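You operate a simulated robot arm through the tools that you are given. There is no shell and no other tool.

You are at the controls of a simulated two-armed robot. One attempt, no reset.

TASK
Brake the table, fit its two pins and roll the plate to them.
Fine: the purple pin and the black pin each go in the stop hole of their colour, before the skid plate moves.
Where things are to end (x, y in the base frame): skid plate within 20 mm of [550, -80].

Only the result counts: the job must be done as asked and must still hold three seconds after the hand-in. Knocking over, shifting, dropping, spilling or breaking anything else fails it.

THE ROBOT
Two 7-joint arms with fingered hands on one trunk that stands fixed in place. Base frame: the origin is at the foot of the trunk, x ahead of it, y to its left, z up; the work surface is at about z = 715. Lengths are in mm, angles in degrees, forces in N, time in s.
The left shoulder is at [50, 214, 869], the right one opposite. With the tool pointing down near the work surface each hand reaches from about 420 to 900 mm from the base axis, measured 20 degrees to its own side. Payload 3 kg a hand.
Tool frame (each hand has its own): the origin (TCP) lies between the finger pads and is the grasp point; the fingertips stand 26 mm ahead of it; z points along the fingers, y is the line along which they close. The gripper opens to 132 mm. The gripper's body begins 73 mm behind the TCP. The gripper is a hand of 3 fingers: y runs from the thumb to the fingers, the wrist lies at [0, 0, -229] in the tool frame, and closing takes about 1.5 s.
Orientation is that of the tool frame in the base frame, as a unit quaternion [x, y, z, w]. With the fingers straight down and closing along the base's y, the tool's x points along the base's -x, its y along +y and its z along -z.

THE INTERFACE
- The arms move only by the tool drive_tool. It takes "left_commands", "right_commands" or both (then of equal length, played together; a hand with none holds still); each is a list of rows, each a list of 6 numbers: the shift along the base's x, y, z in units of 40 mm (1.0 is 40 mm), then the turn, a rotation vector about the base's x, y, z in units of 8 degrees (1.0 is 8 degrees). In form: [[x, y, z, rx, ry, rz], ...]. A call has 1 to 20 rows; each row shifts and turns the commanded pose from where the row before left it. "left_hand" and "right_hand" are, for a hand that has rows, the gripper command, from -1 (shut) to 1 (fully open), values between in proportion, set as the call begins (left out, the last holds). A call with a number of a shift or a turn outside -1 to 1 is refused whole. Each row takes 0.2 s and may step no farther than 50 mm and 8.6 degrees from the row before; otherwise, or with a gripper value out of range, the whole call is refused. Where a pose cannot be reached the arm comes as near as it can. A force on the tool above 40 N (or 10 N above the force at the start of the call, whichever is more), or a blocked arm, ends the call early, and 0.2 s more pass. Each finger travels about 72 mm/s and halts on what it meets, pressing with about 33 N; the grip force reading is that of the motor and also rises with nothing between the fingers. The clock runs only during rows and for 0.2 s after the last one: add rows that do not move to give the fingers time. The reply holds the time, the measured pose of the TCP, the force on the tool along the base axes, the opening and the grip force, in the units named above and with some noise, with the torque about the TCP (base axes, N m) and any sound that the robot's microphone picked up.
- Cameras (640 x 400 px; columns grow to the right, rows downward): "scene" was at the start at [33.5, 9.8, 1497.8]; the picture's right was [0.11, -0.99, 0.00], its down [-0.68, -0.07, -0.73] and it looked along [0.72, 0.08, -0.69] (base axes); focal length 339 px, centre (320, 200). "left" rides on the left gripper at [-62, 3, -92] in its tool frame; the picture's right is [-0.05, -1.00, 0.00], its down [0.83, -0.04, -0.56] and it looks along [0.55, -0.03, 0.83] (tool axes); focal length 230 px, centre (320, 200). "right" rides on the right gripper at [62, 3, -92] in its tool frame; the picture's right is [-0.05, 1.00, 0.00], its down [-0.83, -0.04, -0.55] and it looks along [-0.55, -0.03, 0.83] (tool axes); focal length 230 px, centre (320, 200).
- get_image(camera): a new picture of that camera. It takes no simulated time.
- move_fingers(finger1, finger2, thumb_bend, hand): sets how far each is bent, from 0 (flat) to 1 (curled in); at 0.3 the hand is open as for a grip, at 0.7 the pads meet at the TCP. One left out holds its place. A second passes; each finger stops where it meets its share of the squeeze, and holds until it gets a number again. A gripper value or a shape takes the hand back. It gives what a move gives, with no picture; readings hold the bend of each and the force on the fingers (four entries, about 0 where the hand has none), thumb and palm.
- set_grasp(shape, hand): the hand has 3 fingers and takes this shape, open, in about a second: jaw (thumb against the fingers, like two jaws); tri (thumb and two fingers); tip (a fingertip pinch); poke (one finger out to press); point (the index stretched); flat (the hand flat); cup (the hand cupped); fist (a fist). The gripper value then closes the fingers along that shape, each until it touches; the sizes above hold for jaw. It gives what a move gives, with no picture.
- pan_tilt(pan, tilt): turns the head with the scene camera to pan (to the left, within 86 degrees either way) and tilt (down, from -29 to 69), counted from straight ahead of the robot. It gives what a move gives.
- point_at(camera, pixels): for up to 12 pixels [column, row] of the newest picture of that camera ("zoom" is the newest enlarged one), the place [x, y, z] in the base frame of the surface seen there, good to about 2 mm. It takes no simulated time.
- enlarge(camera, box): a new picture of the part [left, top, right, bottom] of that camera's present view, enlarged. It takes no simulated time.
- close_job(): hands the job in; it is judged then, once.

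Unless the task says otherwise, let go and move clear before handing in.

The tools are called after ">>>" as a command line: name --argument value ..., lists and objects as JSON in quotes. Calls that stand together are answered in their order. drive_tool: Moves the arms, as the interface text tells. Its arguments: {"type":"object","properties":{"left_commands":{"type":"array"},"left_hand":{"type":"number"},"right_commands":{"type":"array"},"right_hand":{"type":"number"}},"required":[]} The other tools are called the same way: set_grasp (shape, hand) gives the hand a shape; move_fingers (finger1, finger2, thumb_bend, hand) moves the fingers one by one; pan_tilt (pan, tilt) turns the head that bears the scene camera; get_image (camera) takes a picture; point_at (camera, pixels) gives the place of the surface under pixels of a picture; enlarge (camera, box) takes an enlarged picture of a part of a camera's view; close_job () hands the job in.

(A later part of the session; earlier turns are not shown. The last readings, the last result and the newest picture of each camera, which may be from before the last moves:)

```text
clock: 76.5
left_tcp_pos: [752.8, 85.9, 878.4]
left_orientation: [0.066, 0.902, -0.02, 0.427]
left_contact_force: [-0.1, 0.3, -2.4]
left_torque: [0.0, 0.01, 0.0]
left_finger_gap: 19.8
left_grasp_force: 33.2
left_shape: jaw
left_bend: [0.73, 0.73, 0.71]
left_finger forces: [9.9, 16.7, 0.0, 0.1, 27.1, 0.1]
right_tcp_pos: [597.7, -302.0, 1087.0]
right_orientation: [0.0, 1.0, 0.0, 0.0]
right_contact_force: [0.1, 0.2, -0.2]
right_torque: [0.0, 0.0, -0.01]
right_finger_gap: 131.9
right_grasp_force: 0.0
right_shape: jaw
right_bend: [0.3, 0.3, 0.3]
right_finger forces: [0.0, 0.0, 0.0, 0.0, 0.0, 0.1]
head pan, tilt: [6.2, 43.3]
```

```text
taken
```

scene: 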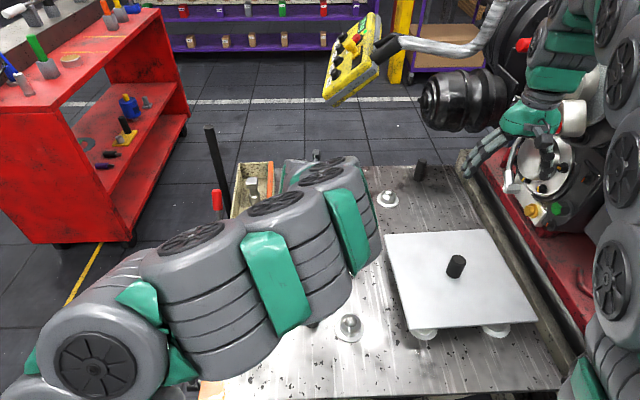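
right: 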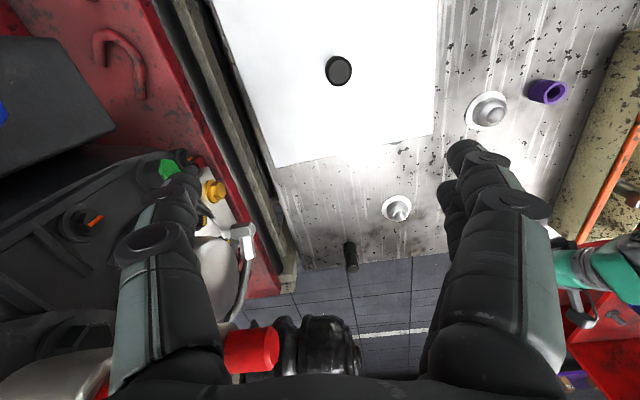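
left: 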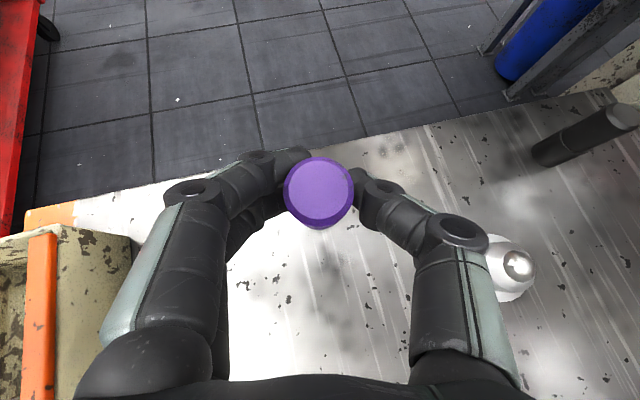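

The forearm sweeps out to the left; I'll check its height over the black and yellow levers and the tray.

>>> point_at --camera "scene" --pixels '[[95, 365], [165, 350], [200, 390], [215, 350], [250, 335], [150, 280], [60, 320], [290, 340]]'

>>> get_image --camera "left"

```text
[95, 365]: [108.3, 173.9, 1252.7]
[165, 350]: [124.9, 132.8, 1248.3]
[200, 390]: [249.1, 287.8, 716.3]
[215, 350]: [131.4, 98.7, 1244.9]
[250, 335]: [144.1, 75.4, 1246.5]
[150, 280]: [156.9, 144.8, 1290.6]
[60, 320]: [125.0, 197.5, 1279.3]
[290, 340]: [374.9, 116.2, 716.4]
```

```text
taken
```

left: 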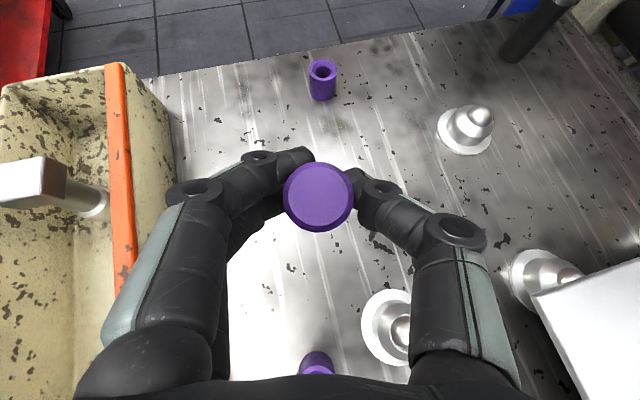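

The elbow is high (z≈1250), so nothing is at risk. I'll go on to above the purple socket and check alignment from all cameras.

>>> drive_tool --left_commands '[[-0.875, 0.113, 0, 0, 0, 0], [-0.875, 0.113, -0.15, 0, 0, 0], [-0.875, 0.113, -0.15, 0, 0, 0], [-0.875, 0.113, -0.15, 0, 0, 0], [0, 0, 0, 0, 0, 0]]'

>>> get_image --camera "left"

>>> get_image --camera "right"

>>> get_image --camera "scene"

```text
clock: 77.8
left_tcp_pos: [643.4, 100.1, 874.4]
left_orientation: [0.067, 0.904, -0.021, 0.422]
left_contact_force: [0.0, 1.1, -0.4]
left_torque: [-0.03, -0.01, -0.03]
left_finger_gap: 20.0
left_grasp_force: 32.9
left_shape: jaw
left_bend: [0.73, 0.73, 0.71]
left_finger forces: [9.5, 16.9, 0.0, 0.0, 26.8, 0.1]
left hand out of reach, approached as far as the arm can: row 3, 4
right_tcp_pos: [597.2, -301.8, 1086.0]
right_orientation: [0.0, 1.0, 0.0, 0.0]
right_contact_force: [-0.4, 0.4, -0.1]
right_torque: [-0.03, 0.02, -0.01]
right_finger_gap: 131.7
right_grasp_force: 0.1
right_shape: jaw
right_bend: [0.3, 0.3, 0.3]
right_finger forces: [0.1, 0.0, 0.1, 0.0, 0.0, 0.0]
head pan, tilt: [6.2, 43.3]
```

```text
taken
```

left: 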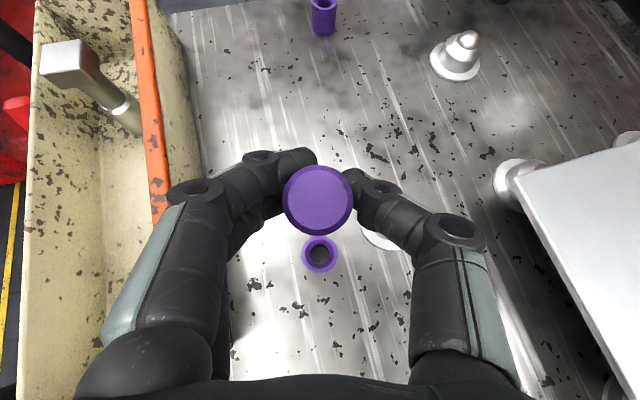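

```text
taken
```

right: 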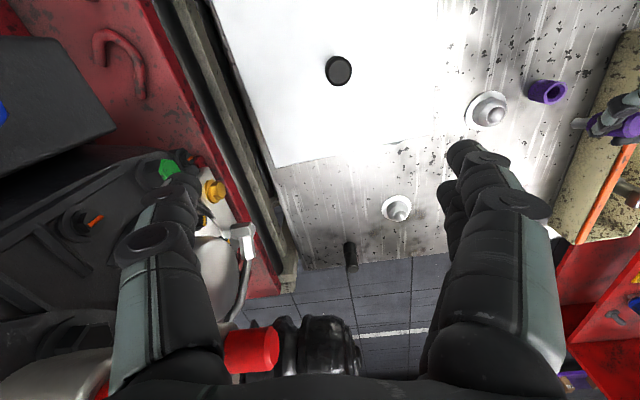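

```text
taken
```

scene: 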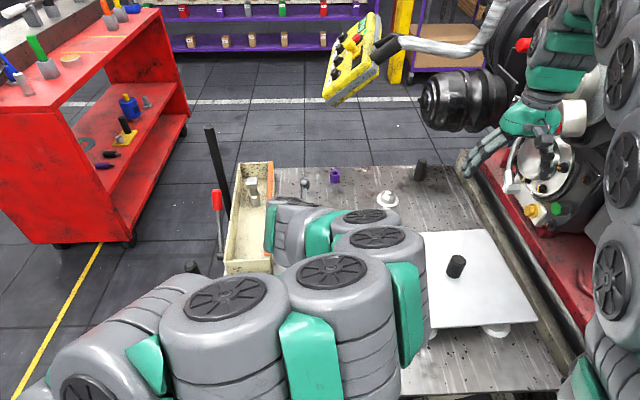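

The camera shows the pin and socket nearly aligned (left ~318,200 and 319,253), but this tilt is out of reach so close to the body. Turning the hand about the vertical keeps the pin upright and moves the wrist outward, so I'll back off and turn it.

>>> drive_tool --left_commands '[[0.9, 0, 0.2, 0, 0, 0], [0.9, 0, 0.2, 0, 0, -0.5], [0, 0, 0, 0, 0, -1], [0, 0, 0, 0, 0, -1], [0, 0, 0, 0, 0, -1], [0, 0, 0, 0, 0, -1], [0, 0, 0, 0, 0, -1], [0, 0, 0, 0, 0, -1], [0, 0, 0, 0, 0, -1], [0, 0, 0, 0, 0, -1], [0, 0, 0, 0, 0, 0]]'

>>> get_image --camera "left"

>>> get_image --camera "scene"

```text
clock: 80.2
left_tcp_pos: [714.8, 100.6, 888.8]
left_orientation: [0.56, 0.71, -0.256, 0.342]
left_contact_force: [0.0, 0.1, -0.6]
left_torque: [-0.02, 0.01, 0.02]
left_finger_gap: 16.5
left_grasp_force: 32.8
left_shape: jaw
left_bend: [0.76, 0.72, 0.73]
left_finger forces: [0.6, 18.3, 0.0, 0.1, 20.3, 0.0]
right_tcp_pos: [598.2, -300.9, 1086.4]
right_orientation: [0.001, 1.0, 0.0, -0.001]
right_contact_force: [0.8, 0.4, 0.3]
right_torque: [0.01, -0.01, 0.0]
right_finger_gap: 132.0
right_grasp_force: 0.1
right_shape: jaw
right_bend: [0.3, 0.3, 0.3]
right_finger forces: [0.0, 0.0, 0.1, 0.0, 0.1, 0.0]
head pan, tilt: [6.2, 43.3]
```

```text
taken
```

left: 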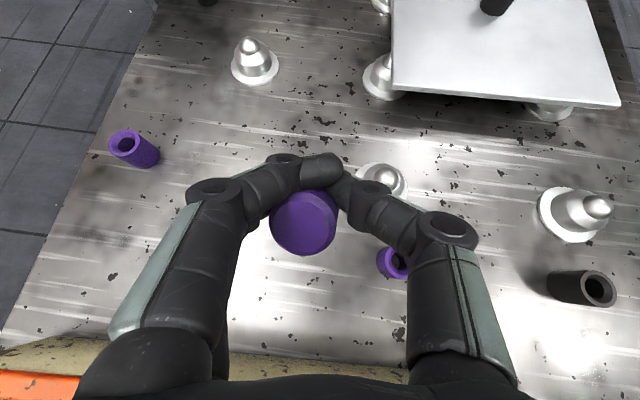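

```text
taken
```

scene: 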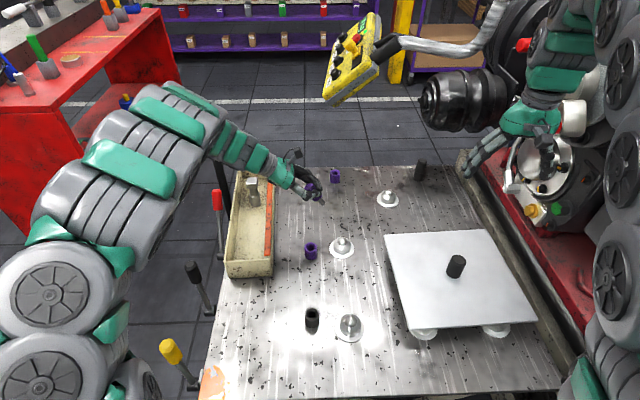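

The grip changed: finger 1 reads only 0.6 N and the pin has shifted in the hand. I'll look at its posture before moving on.

>>> enlarge --camera "scene" --box '[270, 150, 350, 220]'

>>> enlarge --camera "left" --box '[240, 140, 400, 280]'

>>> get_image --camera "right"

```text
5.71 times, centred on (310, 185) of scene
```

zoom: 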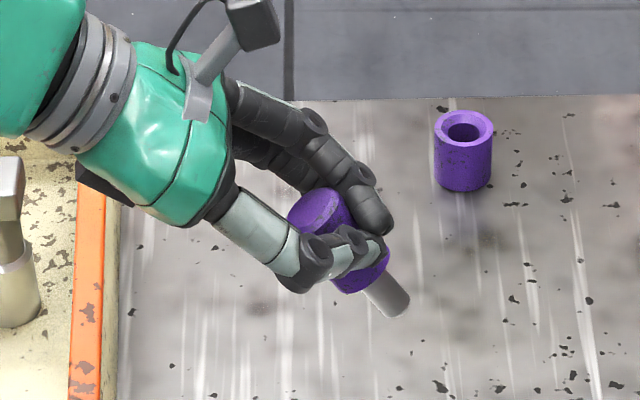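

```text
2.86 times, centred on (320, 210) of left
```

zoom: 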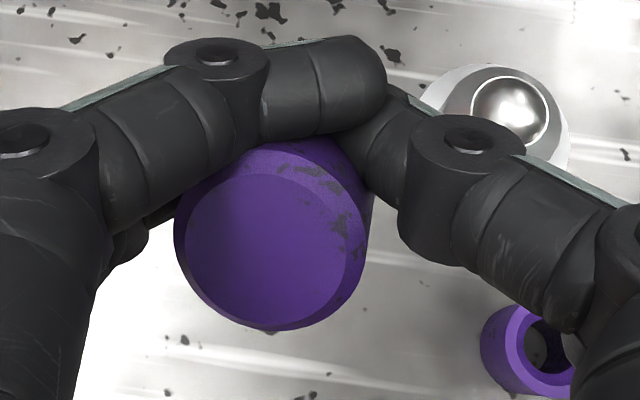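

```text
taken
```

right: 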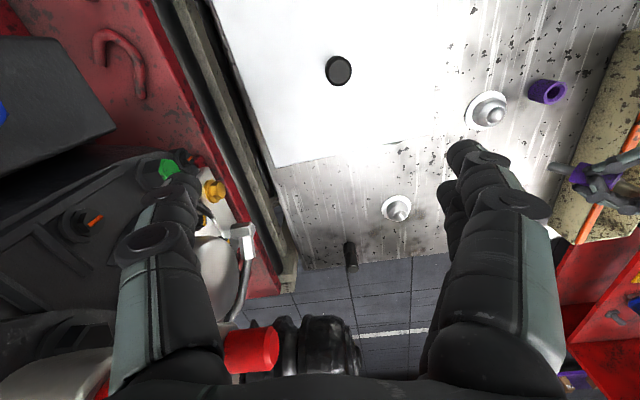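

The pin swung in the grip so its axis lies closer to the finger direction. That's workable: I'll measure its axis so I can turn the hand until the pin is vertical.

>>> enlarge --camera "scene" --box '[295, 170, 335, 210]'

>>> point_at --camera "left" --pixels '[[302, 222], [285, 222], [320, 222], [302, 205], [302, 240], [326, 205], [326, 215]]'

```text
10.00 times, centred on (315, 190) of scene
```

zoom: 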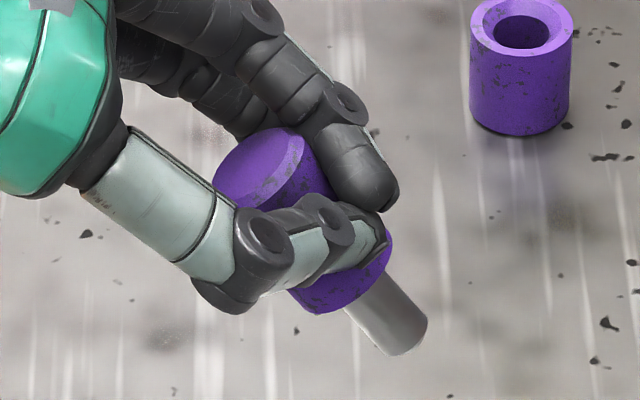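

```text
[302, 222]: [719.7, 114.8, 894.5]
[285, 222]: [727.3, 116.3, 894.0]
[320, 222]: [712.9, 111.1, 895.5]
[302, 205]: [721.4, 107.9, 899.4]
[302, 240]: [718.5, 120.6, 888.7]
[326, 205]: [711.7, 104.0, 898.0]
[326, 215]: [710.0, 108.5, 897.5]
```

The pin's axis measures about 39° from vertical but only about 11° off the finger axis. Turning the hand by roughly (38°, 9°, 0) makes the pin upright with the hand nearly vertical, which is well in reach. I'll do it slowly.

>>> drive_tool --left_commands '[[0, 0, 0, 0.4, 0.09, 0], [0, 0, 0, 0.4, 0.09, 0], [0, 0, 0, 0.4, 0.09, 0], [0, 0, 0, 0.4, 0.09, 0], [0, 0, 0, 0.4, 0.09, 0], [0, 0, 0, 0.4, 0.09, 0], [0, 0, 0, 0.4, 0.09, 0], [0, 0, 0, 0.4, 0.09, 0], [0, 0, 0, 0.4, 0.09, 0], [0, 0, 0, 0.4, 0.09, 0], [0, 0, 0, 0.4, 0.09, 0], [0, 0, 0, 0.4, 0.09, 0], [0, 0, 0, 0, 0, 0]]' --left_hand -1

>>> get_image --camera "left"

>>> get_image --camera "scene"

>>> enlarge --camera "scene" --box '[270, 150, 350, 220]'

```text
clock: 83.0
left_tcp_pos: [715.4, 100.3, 889.3]
left_orientation: [0.621, 0.778, -0.048, 0.085]
left_contact_force: [-0.8, 0.3, -1.1]
left_torque: [-0.01, -0.01, 0.03]
left_finger_gap: 16.3
left_grasp_force: 32.9
left_shape: jaw
left_bend: [0.76, 0.72, 0.73]
left_finger forces: [0.2, 17.9, 0.1, 0.0, 20.4, 0.0]
right_tcp_pos: [598.5, -301.3, 1086.8]
right_orientation: [0.0, 1.0, -0.001, -0.001]
right_contact_force: [0.0, -0.9, -0.8]
right_torque: [-0.03, 0.0, 0.0]
right_finger_gap: 131.8
right_grasp_force: 0.1
right_shape: jaw
right_bend: [0.3, 0.3, 0.3]
right_finger forces: [0.0, 0.0, 0.1, 0.0, 0.0, 0.1]
head pan, tilt: [6.2, 43.3]
```

```text
taken
```

left: 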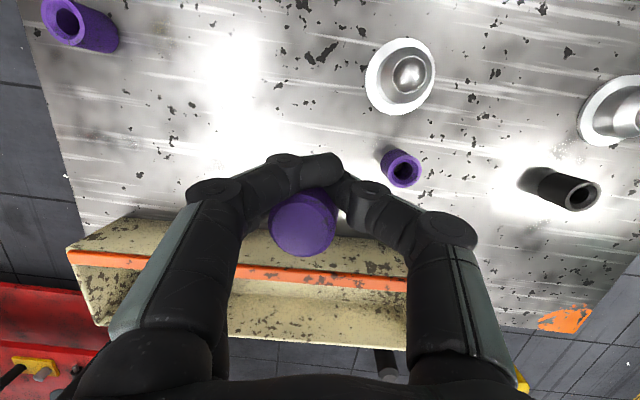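

```text
taken
```

scene: 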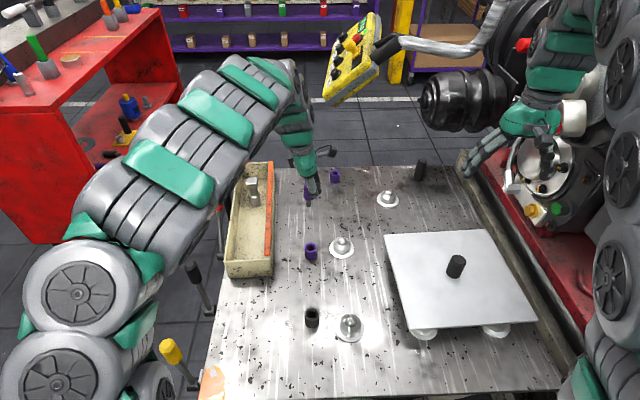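

```text
5.71 times, centred on (310, 185) of scene
```

zoom: 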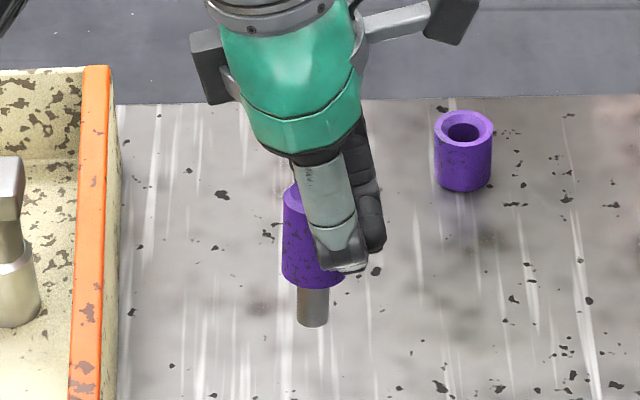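

The pin now looks upright in the scene zoom. I'll verify with its top face and its spigot position.

>>> point_at --camera "left" --pixels '[[302, 227], [282, 227], [324, 227], [302, 208], [302, 245], [287, 213], [318, 213], [287, 241], [318, 241]]'

>>> point_at --camera "zoom" --pixels '[[313, 295], [313, 305], [313, 320], [302, 310], [323, 310], [295, 240], [295, 270], [313, 285]]'

```text
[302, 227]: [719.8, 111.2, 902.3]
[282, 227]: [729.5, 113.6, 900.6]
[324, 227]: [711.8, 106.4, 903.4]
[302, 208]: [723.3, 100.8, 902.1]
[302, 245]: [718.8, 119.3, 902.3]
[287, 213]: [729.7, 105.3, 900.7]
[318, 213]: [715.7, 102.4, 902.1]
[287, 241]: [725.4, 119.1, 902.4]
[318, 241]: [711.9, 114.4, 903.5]
```

```text
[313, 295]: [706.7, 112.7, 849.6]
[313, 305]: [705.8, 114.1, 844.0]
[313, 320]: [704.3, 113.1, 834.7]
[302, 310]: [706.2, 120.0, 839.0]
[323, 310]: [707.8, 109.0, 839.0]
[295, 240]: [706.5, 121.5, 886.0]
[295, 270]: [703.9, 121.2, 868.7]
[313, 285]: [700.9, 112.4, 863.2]
```

The top face and spigot both show a remaining lean of about 8° toward +x. I'll correct with a small turn about y and re-measure.

>>> drive_tool --left_commands '[[0, 0, 0, 0, -0.35, 0], [0, 0, 0, 0, -0.35, 0], [0, 0, 0, 0, -0.3, 0], [0, 0, 0, 0, 0, 0]]'

>>> enlarge --camera "scene" --box '[290, 160, 330, 215]'

>>> get_image --camera "left"

```text
clock: 84.0
left_tcp_pos: [714.7, 100.7, 889.7]
left_orientation: [0.622, 0.77, -0.005, 0.139]
left_contact_force: [0.9, 0.1, -1.7]
left_torque: [0.03, 0.01, 0.02]
left_finger_gap: 16.0
left_grasp_force: 32.8
left_shape: jaw
left_bend: [0.76, 0.72, 0.73]
left_finger forces: [0.1, 17.1, 0.0, 0.1, 20.6, 0.0]
right_tcp_pos: [598.9, -302.0, 1086.2]
right_orientation: [0.0, 1.0, -0.001, 0.0]
right_contact_force: [0.2, -0.7, 0.2]
right_torque: [0.01, 0.0, 0.01]
right_finger_gap: 132.0
right_grasp_force: 0.0
right_shape: jaw
right_bend: [0.3, 0.3, 0.3]
right_finger forces: [0.0, 0.0, 0.0, 0.0, 0.0, 0.0]
head pan, tilt: [6.2, 43.3]
```

```text
7.27 times, centred on (310, 188) of scene
```

zoom: 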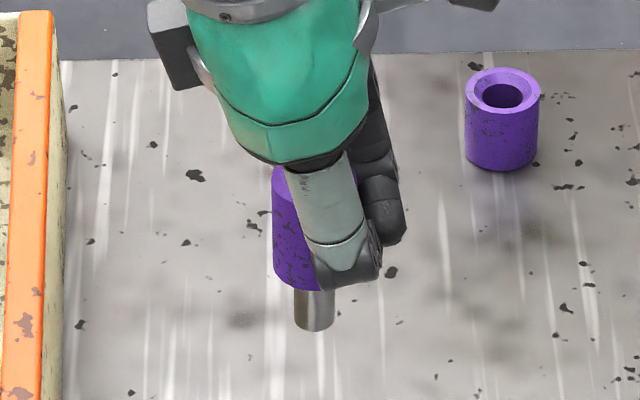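

```text
taken
```

left: 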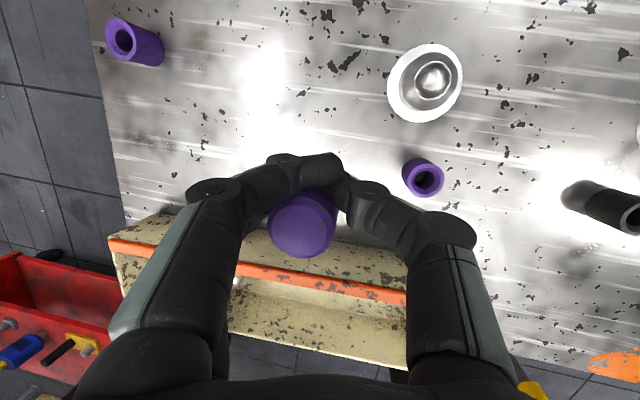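

Measuring again with the pin in this pose.

>>> point_at --camera "left" --pixels '[[300, 228], [282, 228], [322, 228], [300, 208], [300, 248], [287, 213], [316, 213], [287, 243], [316, 243]]'

>>> point_at --camera "zoom" --pixels '[[313, 298], [313, 310], [313, 326], [298, 310], [330, 310], [285, 230], [285, 270], [305, 285]]'

```text
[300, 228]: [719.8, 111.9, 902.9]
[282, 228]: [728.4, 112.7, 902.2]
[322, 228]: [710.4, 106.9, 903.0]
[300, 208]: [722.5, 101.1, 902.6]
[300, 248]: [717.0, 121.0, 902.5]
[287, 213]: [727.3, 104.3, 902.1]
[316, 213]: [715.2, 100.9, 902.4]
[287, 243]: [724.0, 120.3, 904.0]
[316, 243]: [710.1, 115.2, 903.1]
```

```text
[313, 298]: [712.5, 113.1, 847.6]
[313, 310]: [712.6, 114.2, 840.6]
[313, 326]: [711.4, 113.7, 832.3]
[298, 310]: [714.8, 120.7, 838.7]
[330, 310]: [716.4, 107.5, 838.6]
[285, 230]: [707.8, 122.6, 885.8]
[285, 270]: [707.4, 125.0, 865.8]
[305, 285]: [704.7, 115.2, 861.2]
```

The top face is level (z 902–904) and the spigot is centred at about (720,113), tip z≈831. Now I'll refine the socket's centre from this view.

>>> enlarge --camera "left" --box '[390, 145, 460, 210]'

>>> point_at --camera "left" --pixels '[[411, 182], [441, 180], [426, 167], [425, 195], [424, 181], [423, 165], [424, 196], [409, 181], [443, 181]]'

```text
6.15 times, centred on (425, 178) of left
```

zoom: 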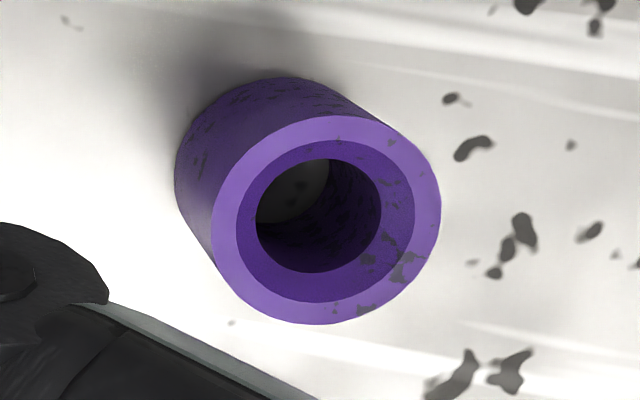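

```text
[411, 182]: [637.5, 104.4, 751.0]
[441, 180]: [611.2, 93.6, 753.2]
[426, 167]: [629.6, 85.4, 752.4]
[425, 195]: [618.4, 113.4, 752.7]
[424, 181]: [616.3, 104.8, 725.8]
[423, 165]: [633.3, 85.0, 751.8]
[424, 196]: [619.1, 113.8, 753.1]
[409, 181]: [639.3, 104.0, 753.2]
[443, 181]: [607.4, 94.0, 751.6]
```

>>> point_at --camera "zoom" --pixels '[[225, 225], [427, 215], [330, 128], [315, 313], [250, 160], [400, 285], [400, 150], [250, 285]]'

```text
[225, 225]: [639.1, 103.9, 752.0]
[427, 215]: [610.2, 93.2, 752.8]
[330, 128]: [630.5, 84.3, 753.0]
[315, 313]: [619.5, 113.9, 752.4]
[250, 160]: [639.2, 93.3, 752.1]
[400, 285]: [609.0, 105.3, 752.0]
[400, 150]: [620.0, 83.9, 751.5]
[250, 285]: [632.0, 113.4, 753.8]
```

Averaging both cameras, the pin must move about (-97, -12) mm. I'll move above the socket, lower the tip to about z 771 and check.

>>> drive_tool --left_commands '[[-0.4, -0.05, 0, 0, 0, 0], [-0.5, -0.06, 0, 0, 0, 0], [-0.5, -0.06, 0, 0, 0, 0], [-0.5, -0.06, 0, 0, 0, 0], [-0.525, -0.07, 0, 0, 0, 0], [0, 0, -0.5, 0, 0, 0], [0, 0, -0.5, 0, 0, 0], [0, 0, -0.4, 0, 0, 0], [0, 0, 0, 0, 0, 0]]'

>>> enlarge --camera "scene" --box '[285, 205, 340, 270]'

>>> get_image --camera "right"

>>> get_image --camera "left"

```text
clock: 86.0
left_tcp_pos: [617.1, 87.8, 833.3]
left_orientation: [0.622, 0.77, -0.006, 0.14]
left_contact_force: [0.0, -0.4, -0.7]
left_torque: [0.01, -0.01, -0.04]
left_finger_gap: 15.8
left_grasp_force: 32.8
left_shape: jaw
left_bend: [0.76, 0.72, 0.73]
left_finger forces: [0.0, 15.9, 0.0, 0.1, 20.3, 0.0]
right_tcp_pos: [598.2, -300.8, 1086.7]
right_orientation: [0.0, 1.0, 0.0, 0.001]
right_contact_force: [0.3, 0.3, 0.3]
right_torque: [0.01, 0.0, -0.02]
right_finger_gap: 131.5
right_grasp_force: 0.1
right_shape: jaw
right_bend: [0.3, 0.3, 0.3]
right_finger forces: [0.1, 0.1, 0.0, 0.1, 0.0, 0.0]
head pan, tilt: [6.2, 43.3]
```

```text
6.15 times, centred on (312, 238) of scene
```

zoom: 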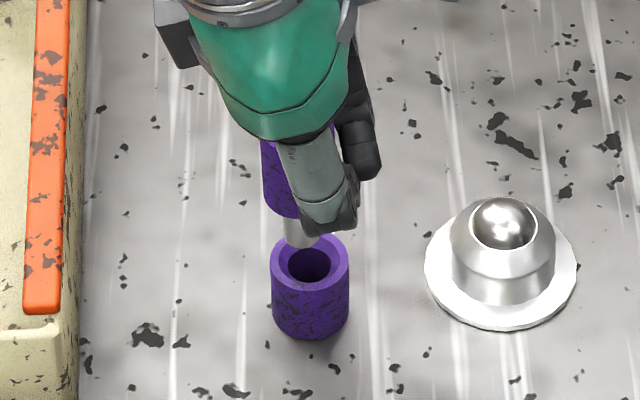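

```text
taken
```

right: 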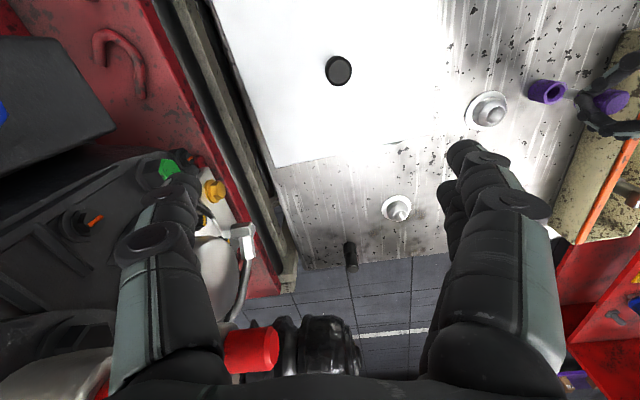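

```text
taken
```

left: 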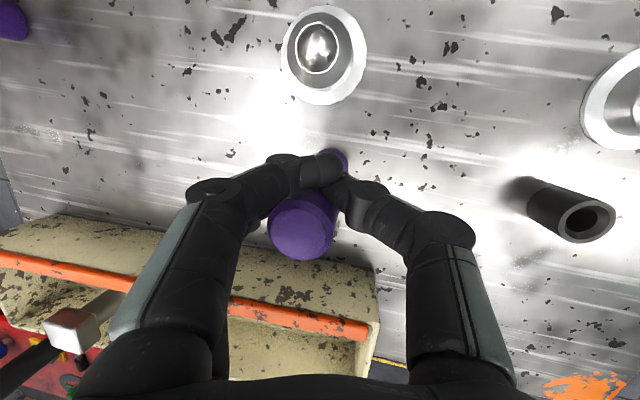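

In the zoom the spigot (~302) is a few pixels left of the socket centre (310). I'll measure both with the same camera.

>>> point_at --camera "zoom" --pixels '[[300, 228], [300, 238], [300, 244], [288, 235], [310, 238], [274, 270], [347, 270], [310, 286], [310, 240], [310, 300], [310, 325]]'

```text
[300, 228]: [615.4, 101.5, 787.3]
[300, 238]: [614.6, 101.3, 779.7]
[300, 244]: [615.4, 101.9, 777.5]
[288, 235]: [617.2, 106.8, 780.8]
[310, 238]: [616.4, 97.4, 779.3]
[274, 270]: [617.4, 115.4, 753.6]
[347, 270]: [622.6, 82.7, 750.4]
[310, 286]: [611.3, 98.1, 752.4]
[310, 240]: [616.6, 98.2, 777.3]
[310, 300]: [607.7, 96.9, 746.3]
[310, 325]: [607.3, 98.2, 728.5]
```

Spigot centre is about (623,101.3) and socket centre about (624.5,99). I'll correct by (+1.5, −2.3) mm and descend slowly.

>>> drive_tool --left_commands '[[0.04, -0.055, 0, 0, 0, 0], [0, 0, -0.15, 0, 0, 0], [0, 0, -0.15, 0, 0, 0], [0, 0, -0.15, 0, 0, 0], [0, 0, -0.15, 0, 0, 0], [0, 0, -0.1, 0, 0, 0], [0, 0, 0, 0, 0, 0]]'

>>> enlarge --camera "scene" --box '[285, 205, 340, 270]'

```text
clock: 87.5
left_tcp_pos: [618.0, 84.9, 806.9]
left_orientation: [0.623, 0.77, -0.006, 0.14]
left_contact_force: [0.1, 0.3, -1.0]
left_torque: [-0.01, 0.03, 0.02]
left_finger_gap: 15.7
left_grasp_force: 32.7
left_shape: jaw
left_bend: [0.76, 0.72, 0.73]
left_finger forces: [0.1, 15.9, 0.0, 0.1, 20.3, 0.0]
right_tcp_pos: [598.1, -301.2, 1087.0]
right_orientation: [0.0, 1.0, 0.0, -0.001]
right_contact_force: [-0.4, 0.8, 0.2]
right_torque: [0.02, -0.02, -0.01]
right_finger_gap: 131.9
right_grasp_force: 0.1
right_shape: jaw
right_bend: [0.3, 0.3, 0.3]
right_finger forces: [0.0, 0.1, 0.0, 0.1, 0.0, 0.0]
head pan, tilt: [6.2, 43.3]
```

```text
6.15 times, centred on (312, 238) of scene
```

zoom: 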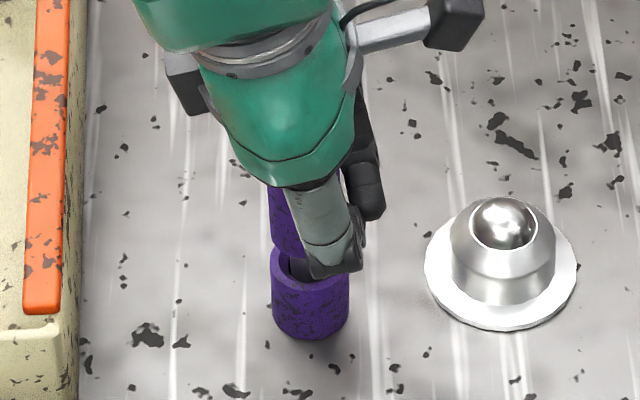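

The spigot is entering the countersink with no side force. I'll keep descending in 4 mm steps.

>>> drive_tool --left_commands '[[0, 0, -0.1, 0, 0, 0], [0, 0, -0.1, 0, 0, 0], [0, 0, -0.1, 0, 0, 0], [0, 0, 0, 0, 0, 0]]'

>>> enlarge --camera "scene" --box '[285, 205, 340, 270]'

```text
clock: 88.5
left_tcp_pos: [619.7, 86.1, 793.2]
left_orientation: [0.623, 0.77, -0.006, 0.14]
left_contact_force: [0.9, 0.4, -1.3]
left_torque: [-0.01, 0.02, 0.0]
left_finger_gap: 15.9
left_grasp_force: 33.1
left_shape: jaw
left_bend: [0.76, 0.72, 0.73]
left_finger forces: [0.0, 15.9, 0.0, 0.1, 20.4, 0.0]
right_tcp_pos: [597.8, -301.7, 1087.0]
right_orientation: [0.0, 1.0, 0.0, 0.0]
right_contact_force: [0.3, -0.2, -0.6]
right_torque: [0.0, -0.04, 0.01]
right_finger_gap: 131.8
right_grasp_force: 0.0
right_shape: jaw
right_bend: [0.3, 0.3, 0.3]
right_finger forces: [0.1, 0.0, 0.1, 0.0, 0.1, 0.0]
head pan, tilt: [6.2, 43.3]
```

```text
6.15 times, centred on (312, 238) of scene
```

zoom: 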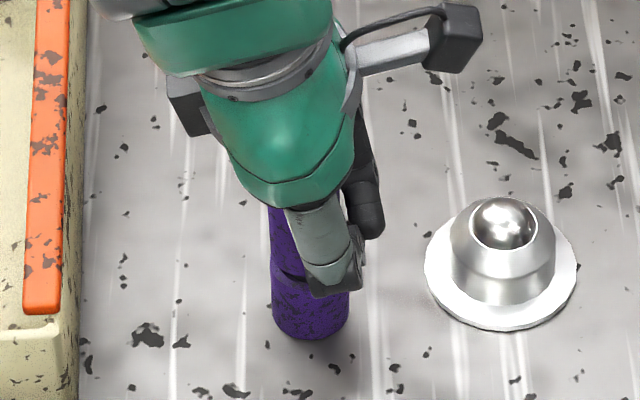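

Still free (−1 N). Continuing to seat.

>>> drive_tool --left_commands '[[0, 0, -0.1, 0, 0, 0], [0, 0, -0.1, 0, 0, 0], [0, 0, -0.08, 0, 0, 0], [0, 0, -0.06, 0, 0, 0], [0, 0, 0, 0, 0, 0]]'

>>> enlarge --camera "scene" --box '[285, 205, 340, 270]'

```text
clock: 89.8
left_tcp_pos: [620.4, 84.4, 781.1]
left_orientation: [0.623, 0.77, -0.005, 0.14]
left_contact_force: [4.2, -11.1, 12.3]
left_torque: [0.0, -0.24, -0.07]
left_finger_gap: 16.4
left_grasp_force: 33.1
left_shape: jaw
left_bend: [0.76, 0.73, 0.74]
left_finger forces: [0.1, 16.6, 0.0, 0.1, 23.4, 0.1]
right_tcp_pos: [598.4, -301.9, 1087.3]
right_orientation: [0.001, 1.0, 0.0, -0.001]
right_contact_force: [0.2, -0.4, -0.4]
right_torque: [0.0, 0.05, 0.0]
right_finger_gap: 131.8
right_grasp_force: 0.0
right_shape: jaw
right_bend: [0.3, 0.3, 0.3]
right_finger forces: [0.0, 0.0, 0.0, 0.0, 0.0, 0.0]
head pan, tilt: [6.2, 43.3]
```

```text
6.15 times, centred on (312, 238) of scene
```

zoom: 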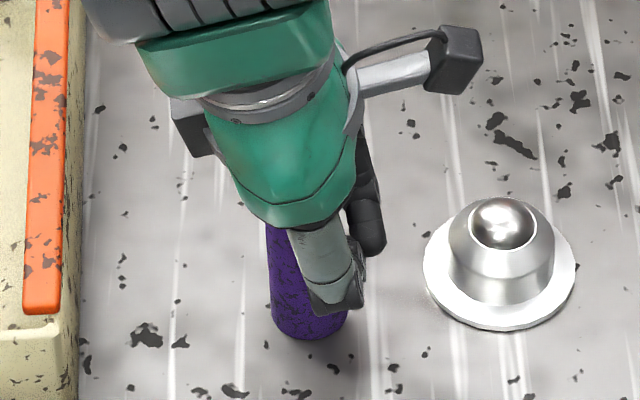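

Contact at TCP z≈781 (12 N), right where the handle should meet the rim. I'll open the hand and check that the pin is seated.

>>> drive_tool --left_commands '[[0, 0, 0, 0, 0, 0], [0, 0, 0, 0, 0, 0], [0, 0, 0, 0, 0, 0], [0, 0, 0, 0, 0, 0], [0, 0, 0, 0, 0, 0]]' --left_hand 0.3

>>> get_image --camera "left"

>>> enlarge --camera "scene" --box '[285, 205, 340, 270]'

```text
clock: 91.0
left_tcp_pos: [620.8, 86.0, 779.4]
left_orientation: [0.623, 0.77, -0.005, 0.14]
left_contact_force: [-0.6, -0.1, 0.5]
left_torque: [-0.02, -0.01, -0.03]
left_finger_gap: 85.7
left_grasp_force: 0.0
left_shape: jaw
left_bend: [0.7, 0.7, 0.68]
left_finger forces: [0.1, 0.0, 0.0, 0.0, 0.0, 0.1]
right_tcp_pos: [599.2, -300.7, 1087.4]
right_orientation: [0.0, 1.0, 0.0, 0.0]
right_contact_force: [0.1, -0.3, 0.1]
right_torque: [-0.01, 0.02, -0.02]
right_finger_gap: 131.6
right_grasp_force: 0.0
right_shape: jaw
right_bend: [0.3, 0.3, 0.3]
right_finger forces: [0.0, 0.0, 0.0, 0.0, 0.0, 0.0]
head pan, tilt: [6.2, 43.3]
```

```text
taken
```

left: 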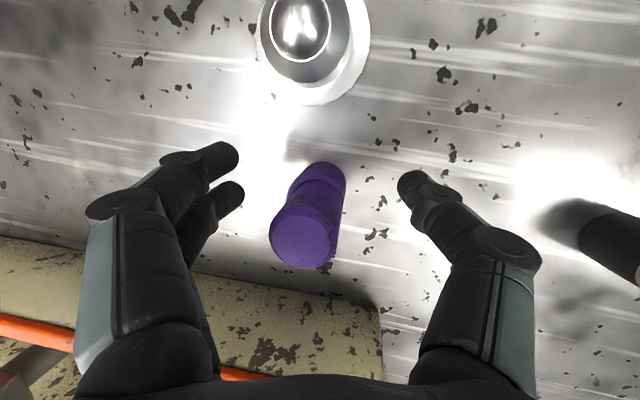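

```text
6.15 times, centred on (312, 238) of scene
```

zoom: 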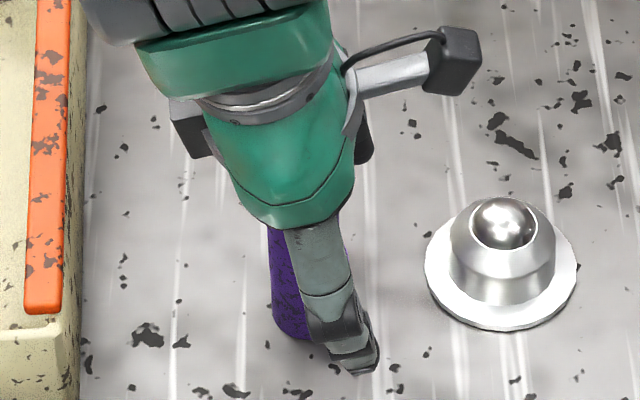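

The pin stands in the socket. I'll retract upward along the finger axis and move the left arm clear, back to its starting area.

>>> drive_tool --left_commands '[[-0.1, 0.09, 0.45, 0, 0, 0], [-0.2, 0.18, 0.9, 0, 0, 0], [-0.2, 0.18, 0.9, 0, 0, 0], [0, 0.4, 0.9, 0, 0, 0], [0.2, 0.9, 0.5, 0, 0, 0], [0.4, 0.9, 0.2, 0, 0, 0], [0.4, 0.9, 0.2, 0, 0, 0], [0.4, 0.9, 0, 0, 0, 0], [0.4, 0.9, 0, 0, 0, 0], [0, 0.9, 0, 0, 0, 0], [0, 0.5, 0, 0, 0, 0]]'

>>> get_image --camera "scene"

>>> enlarge --camera "scene" --box '[285, 205, 340, 270]'

>>> get_image --camera "right"

```text
clock: 93.3
left_tcp_pos: [671.5, 356.7, 942.1]
left_orientation: [0.623, 0.77, -0.005, 0.139]
left_contact_force: [0.9, -0.3, 0.0]
left_torque: [-0.02, -0.03, 0.01]
left_finger_gap: 85.8
left_grasp_force: 0.0
left_shape: jaw
left_bend: [0.7, 0.7, 0.68]
left_finger forces: [0.0, 0.0, 0.0, 0.0, 0.1, 0.0]
right_tcp_pos: [598.1, -301.7, 1087.2]
right_orientation: [0.0, 1.0, 0.0, -0.001]
right_contact_force: [0.1, 0.5, -0.5]
right_torque: [0.0, -0.01, 0.01]
right_finger_gap: 131.7
right_grasp_force: 0.1
right_shape: jaw
right_bend: [0.3, 0.3, 0.3]
right_finger forces: [0.1, 0.1, 0.0, 0.0, 0.0, 0.0]
head pan, tilt: [6.2, 43.3]
```

```text
taken
```

scene: 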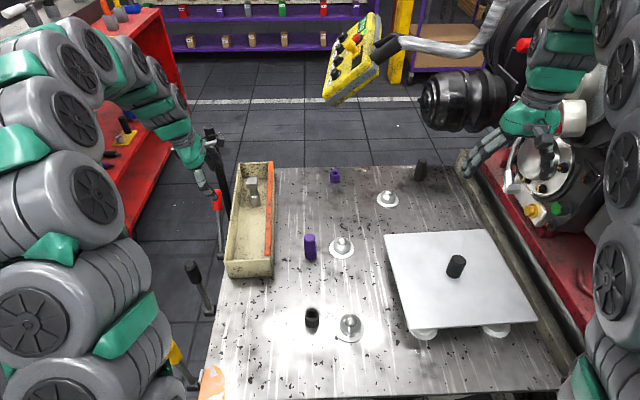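

```text
6.15 times, centred on (312, 238) of scene
```

zoom: 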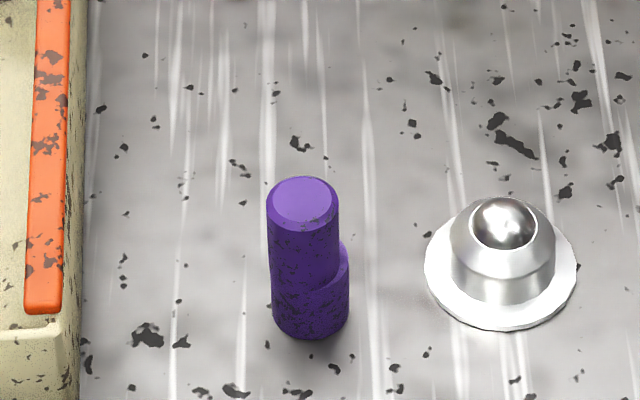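

```text
taken
```

right: 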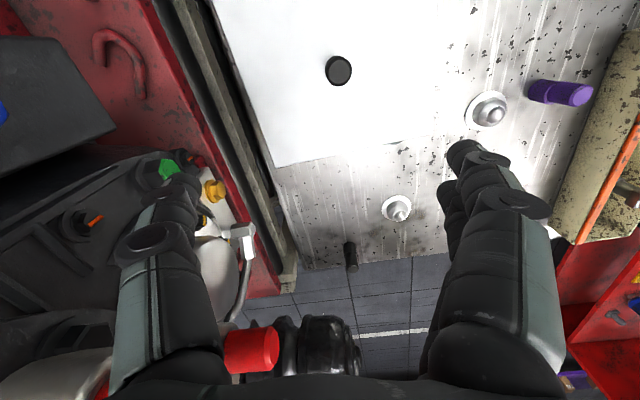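

The purple pin stands in its socket, though the handle sits slightly off to one side. I'll measure its top height and tilt.

>>> point_at --camera "zoom" --pixels '[[303, 200], [280, 203], [328, 203], [303, 183], [303, 218], [303, 240], [303, 270], [303, 300], [311, 330], [344, 262]]'

>>> enlarge --camera "right" --box '[510, 60, 620, 130]'

>>> get_image --camera "left"

```text
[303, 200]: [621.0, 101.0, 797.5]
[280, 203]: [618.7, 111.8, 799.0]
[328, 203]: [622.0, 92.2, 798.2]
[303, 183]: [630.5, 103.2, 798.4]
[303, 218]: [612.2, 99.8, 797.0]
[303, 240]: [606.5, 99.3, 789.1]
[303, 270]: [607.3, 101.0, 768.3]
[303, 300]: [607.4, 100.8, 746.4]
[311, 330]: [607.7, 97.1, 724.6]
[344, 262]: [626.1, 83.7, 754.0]
```

```text
5.71 times, centred on (565, 95) of right
```

zoom: 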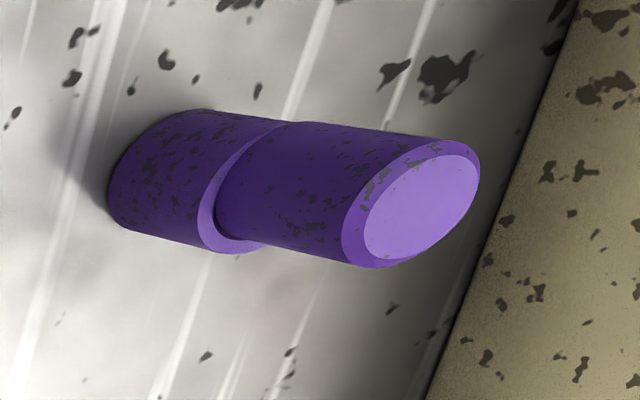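

```text
taken
```

left: 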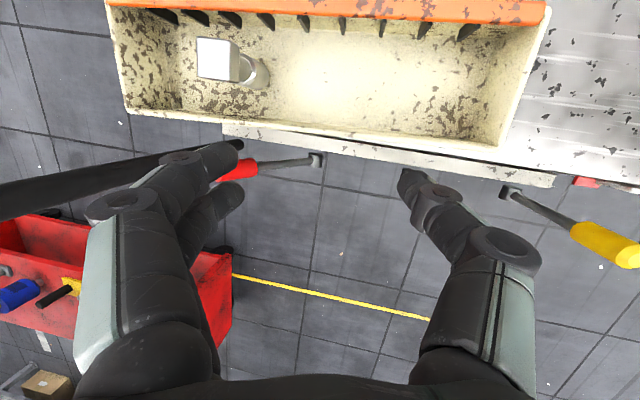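

The purple pin is seated: top z≈798, level. Now the black pin with the right arm: I'll measure it and its surroundings from the right camera.

>>> enlarge --camera "right" --box '[260, 200, 440, 310]'

>>> point_at --camera "right" --pixels '[[351, 268], [351, 247], [290, 260], [280, 220], [250, 250], [240, 235], [210, 190], [395, 208], [335, 165], [230, 150]]'

>>> point_at --camera "scene" --pixels '[[420, 161], [418, 176], [463, 158], [470, 190], [500, 175], [515, 190], [545, 165], [440, 100], [500, 95], [410, 165]]'

```text
3.56 times, centred on (350, 255) of right
```

zoom: 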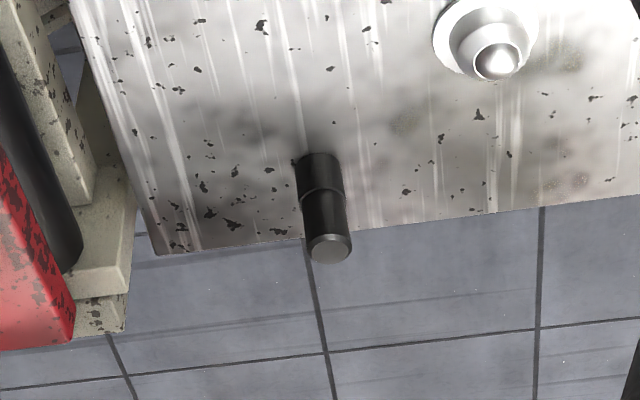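

```text
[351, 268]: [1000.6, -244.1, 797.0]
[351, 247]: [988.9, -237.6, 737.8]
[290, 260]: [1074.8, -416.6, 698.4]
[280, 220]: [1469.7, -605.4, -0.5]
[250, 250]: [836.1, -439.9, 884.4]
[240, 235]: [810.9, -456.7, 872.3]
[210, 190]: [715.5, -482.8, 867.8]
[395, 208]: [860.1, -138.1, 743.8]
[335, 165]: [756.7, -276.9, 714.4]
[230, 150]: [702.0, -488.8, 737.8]
```

```text
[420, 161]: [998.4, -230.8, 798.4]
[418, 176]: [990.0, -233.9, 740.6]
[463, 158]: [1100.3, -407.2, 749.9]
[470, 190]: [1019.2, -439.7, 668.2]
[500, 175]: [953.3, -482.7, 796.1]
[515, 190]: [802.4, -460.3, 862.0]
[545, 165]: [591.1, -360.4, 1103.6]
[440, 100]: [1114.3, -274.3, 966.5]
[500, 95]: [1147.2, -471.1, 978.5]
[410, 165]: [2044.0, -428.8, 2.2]
```

The black pin is at about (1002,-238), far out. I'll extend the right hand toward it with a strong forward tilt at safe height, half open, and check clearance over the plate's knob (top z≈827).

>>> drive_tool --right_commands '[[0.88, 0.175, 0, 0, -0.875, 0], [0.88, 0.175, 0, 0, -0.875, 0], [0.88, 0.175, -0.3, 0, -0.875, 0], [0.88, 0.175, -0.3, 0, -0.875, 0], [0.88, 0.175, -0.4, 0, -0.875, 0], [0.88, 0.175, -0.4, 0, -0.875, 0], [0.88, 0.175, -0.4, 0, -0.875, 0], [0.88, 0.175, -0.4, 0, -0.875, 0], [0, 0, 0, 0, 0, 0]]' --right_hand 0.3

>>> get_image --camera "right"

>>> get_image --camera "scene"

```text
clock: 95.3
left_tcp_pos: [671.2, 355.8, 941.7]
left_orientation: [0.623, 0.77, -0.006, 0.139]
left_contact_force: [0.2, 1.3, -0.4]
left_torque: [0.0, -0.01, 0.02]
left_finger_gap: 85.7
left_grasp_force: 0.0
left_shape: jaw
left_bend: [0.7, 0.7, 0.68]
left_finger forces: [0.0, 0.0, 0.0, 0.1, 0.1, 0.0]
right_tcp_pos: [880.8, -244.7, 998.5]
right_orientation: [0.0, 0.883, -0.001, 0.47]
right_contact_force: [0.5, 0.3, 0.0]
right_torque: [-0.01, 0.03, -0.03]
right_finger_gap: 86.0
right_grasp_force: 0.1
right_shape: jaw
right_bend: [0.7, 0.7, 0.68]
right_finger forces: [0.1, 0.1, 0.1, 0.0, 0.0, 0.0]
head pan, tilt: [6.2, 43.3]
```

```text
taken
```

right: 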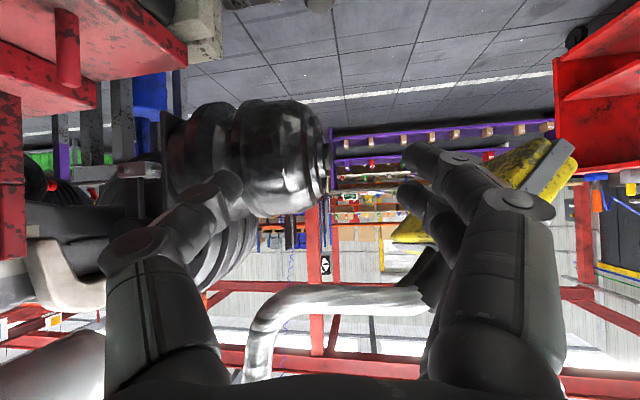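

```text
taken
```

scene: 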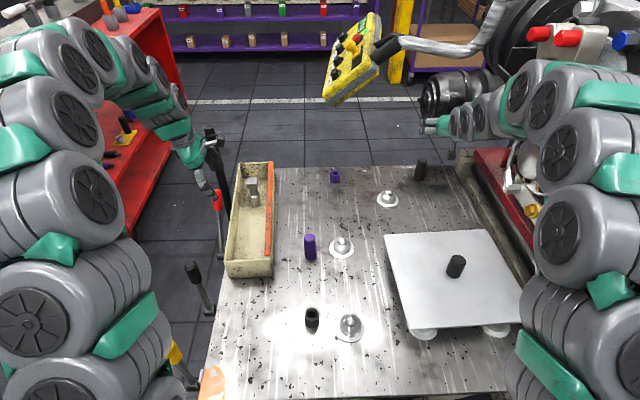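

The right hand is at z≈998 and its camera faces ahead in this tilt, so I'll guide with the scene camera. First a precise measure of the black pin and the nearby motor.

>>> enlarge --camera "scene" --box '[395, 140, 445, 190]'

>>> point_at --camera "zoom" --pixels '[[325, 170], [300, 165], [350, 172], [318, 190], [312, 220], [305, 260], [285, 250], [335, 255], [330, 165], [325, 155]]'

>>> point_at --camera "scene" --pixels '[[430, 110], [440, 120], [460, 128], [490, 125], [435, 124], [450, 155]]'

```text
8.00 times, centred on (420, 165) of scene
```

zoom: 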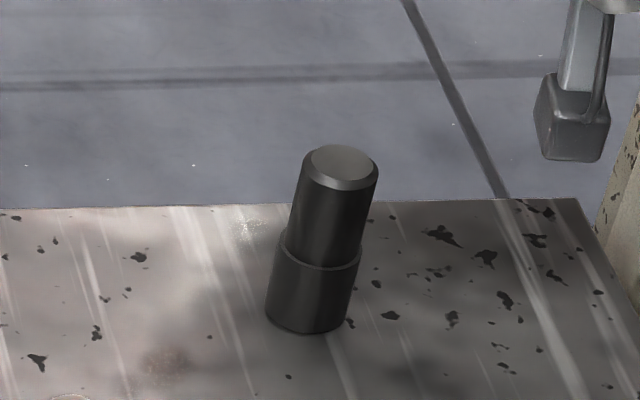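

```text
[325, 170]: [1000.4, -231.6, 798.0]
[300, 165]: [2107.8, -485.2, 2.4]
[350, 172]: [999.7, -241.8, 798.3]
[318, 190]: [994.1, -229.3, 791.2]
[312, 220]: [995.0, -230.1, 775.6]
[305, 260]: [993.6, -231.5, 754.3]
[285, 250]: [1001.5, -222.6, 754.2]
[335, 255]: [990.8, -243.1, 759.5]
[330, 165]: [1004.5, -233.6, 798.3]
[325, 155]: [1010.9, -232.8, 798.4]
```

```text
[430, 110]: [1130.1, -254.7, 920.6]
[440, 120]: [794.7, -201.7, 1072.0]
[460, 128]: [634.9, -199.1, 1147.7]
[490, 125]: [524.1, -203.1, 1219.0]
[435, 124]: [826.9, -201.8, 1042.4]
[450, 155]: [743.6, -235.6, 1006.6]
```

The black pin's axis is about (1006,-237). I'll descend forward in two stages and see how far the arm reaches.

>>> drive_tool --right_commands '[[0.55, 0.05, -0.9, 0, 0, 0], [0.55, 0.05, -0.9, 0, 0, 0], [0.55, 0.05, -0.9, 0, 0, 0], [0, 0, -0.7, 0, 0, 0], [0, 0, 0, 0, 0, 0]]'

>>> get_image --camera "scene"

>>> enlarge --camera "scene" --box '[380, 120, 480, 200]'

```text
clock: 96.5
left_tcp_pos: [672.3, 355.8, 942.6]
left_orientation: [0.623, 0.77, -0.005, 0.139]
left_contact_force: [0.2, 0.5, -0.4]
left_torque: [-0.02, -0.01, -0.01]
left_finger_gap: 85.6
left_grasp_force: 0.1
left_shape: jaw
left_bend: [0.7, 0.7, 0.68]
left_finger forces: [0.1, 0.0, 0.0, 0.1, 0.1, 0.0]
right_tcp_pos: [947.4, -239.3, 863.0]
right_orientation: [0.0, 0.883, 0.0, 0.469]
right_contact_force: [-0.4, 0.4, -0.4]
right_torque: [0.01, 0.0, -0.03]
right_finger_gap: 86.2
right_grasp_force: 0.0
right_shape: jaw
right_bend: [0.7, 0.7, 0.68]
right_finger forces: [0.0, 0.0, 0.1, 0.0, 0.0, 0.0]
head pan, tilt: [6.2, 43.3]
```

```text
taken
```

scene: 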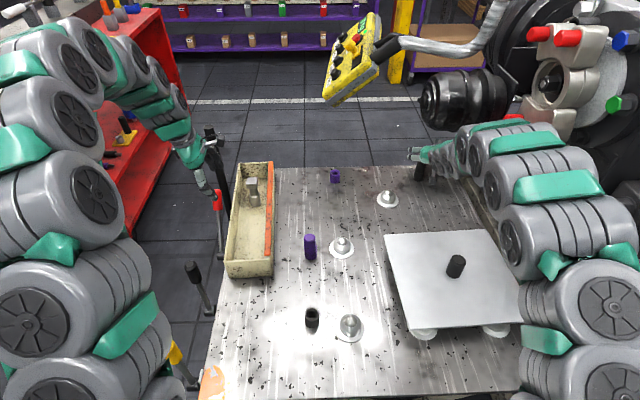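

```text
5.00 times, centred on (430, 160) of scene
```

zoom: 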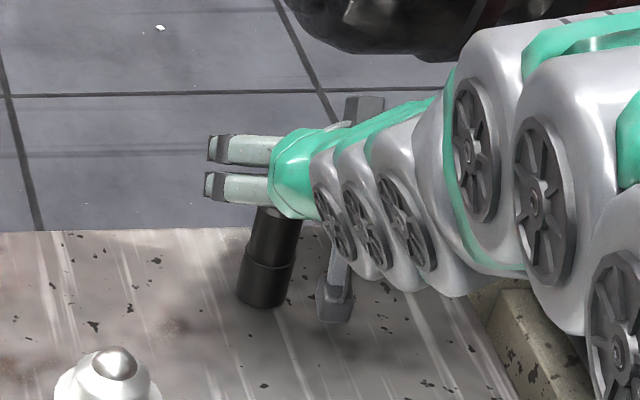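

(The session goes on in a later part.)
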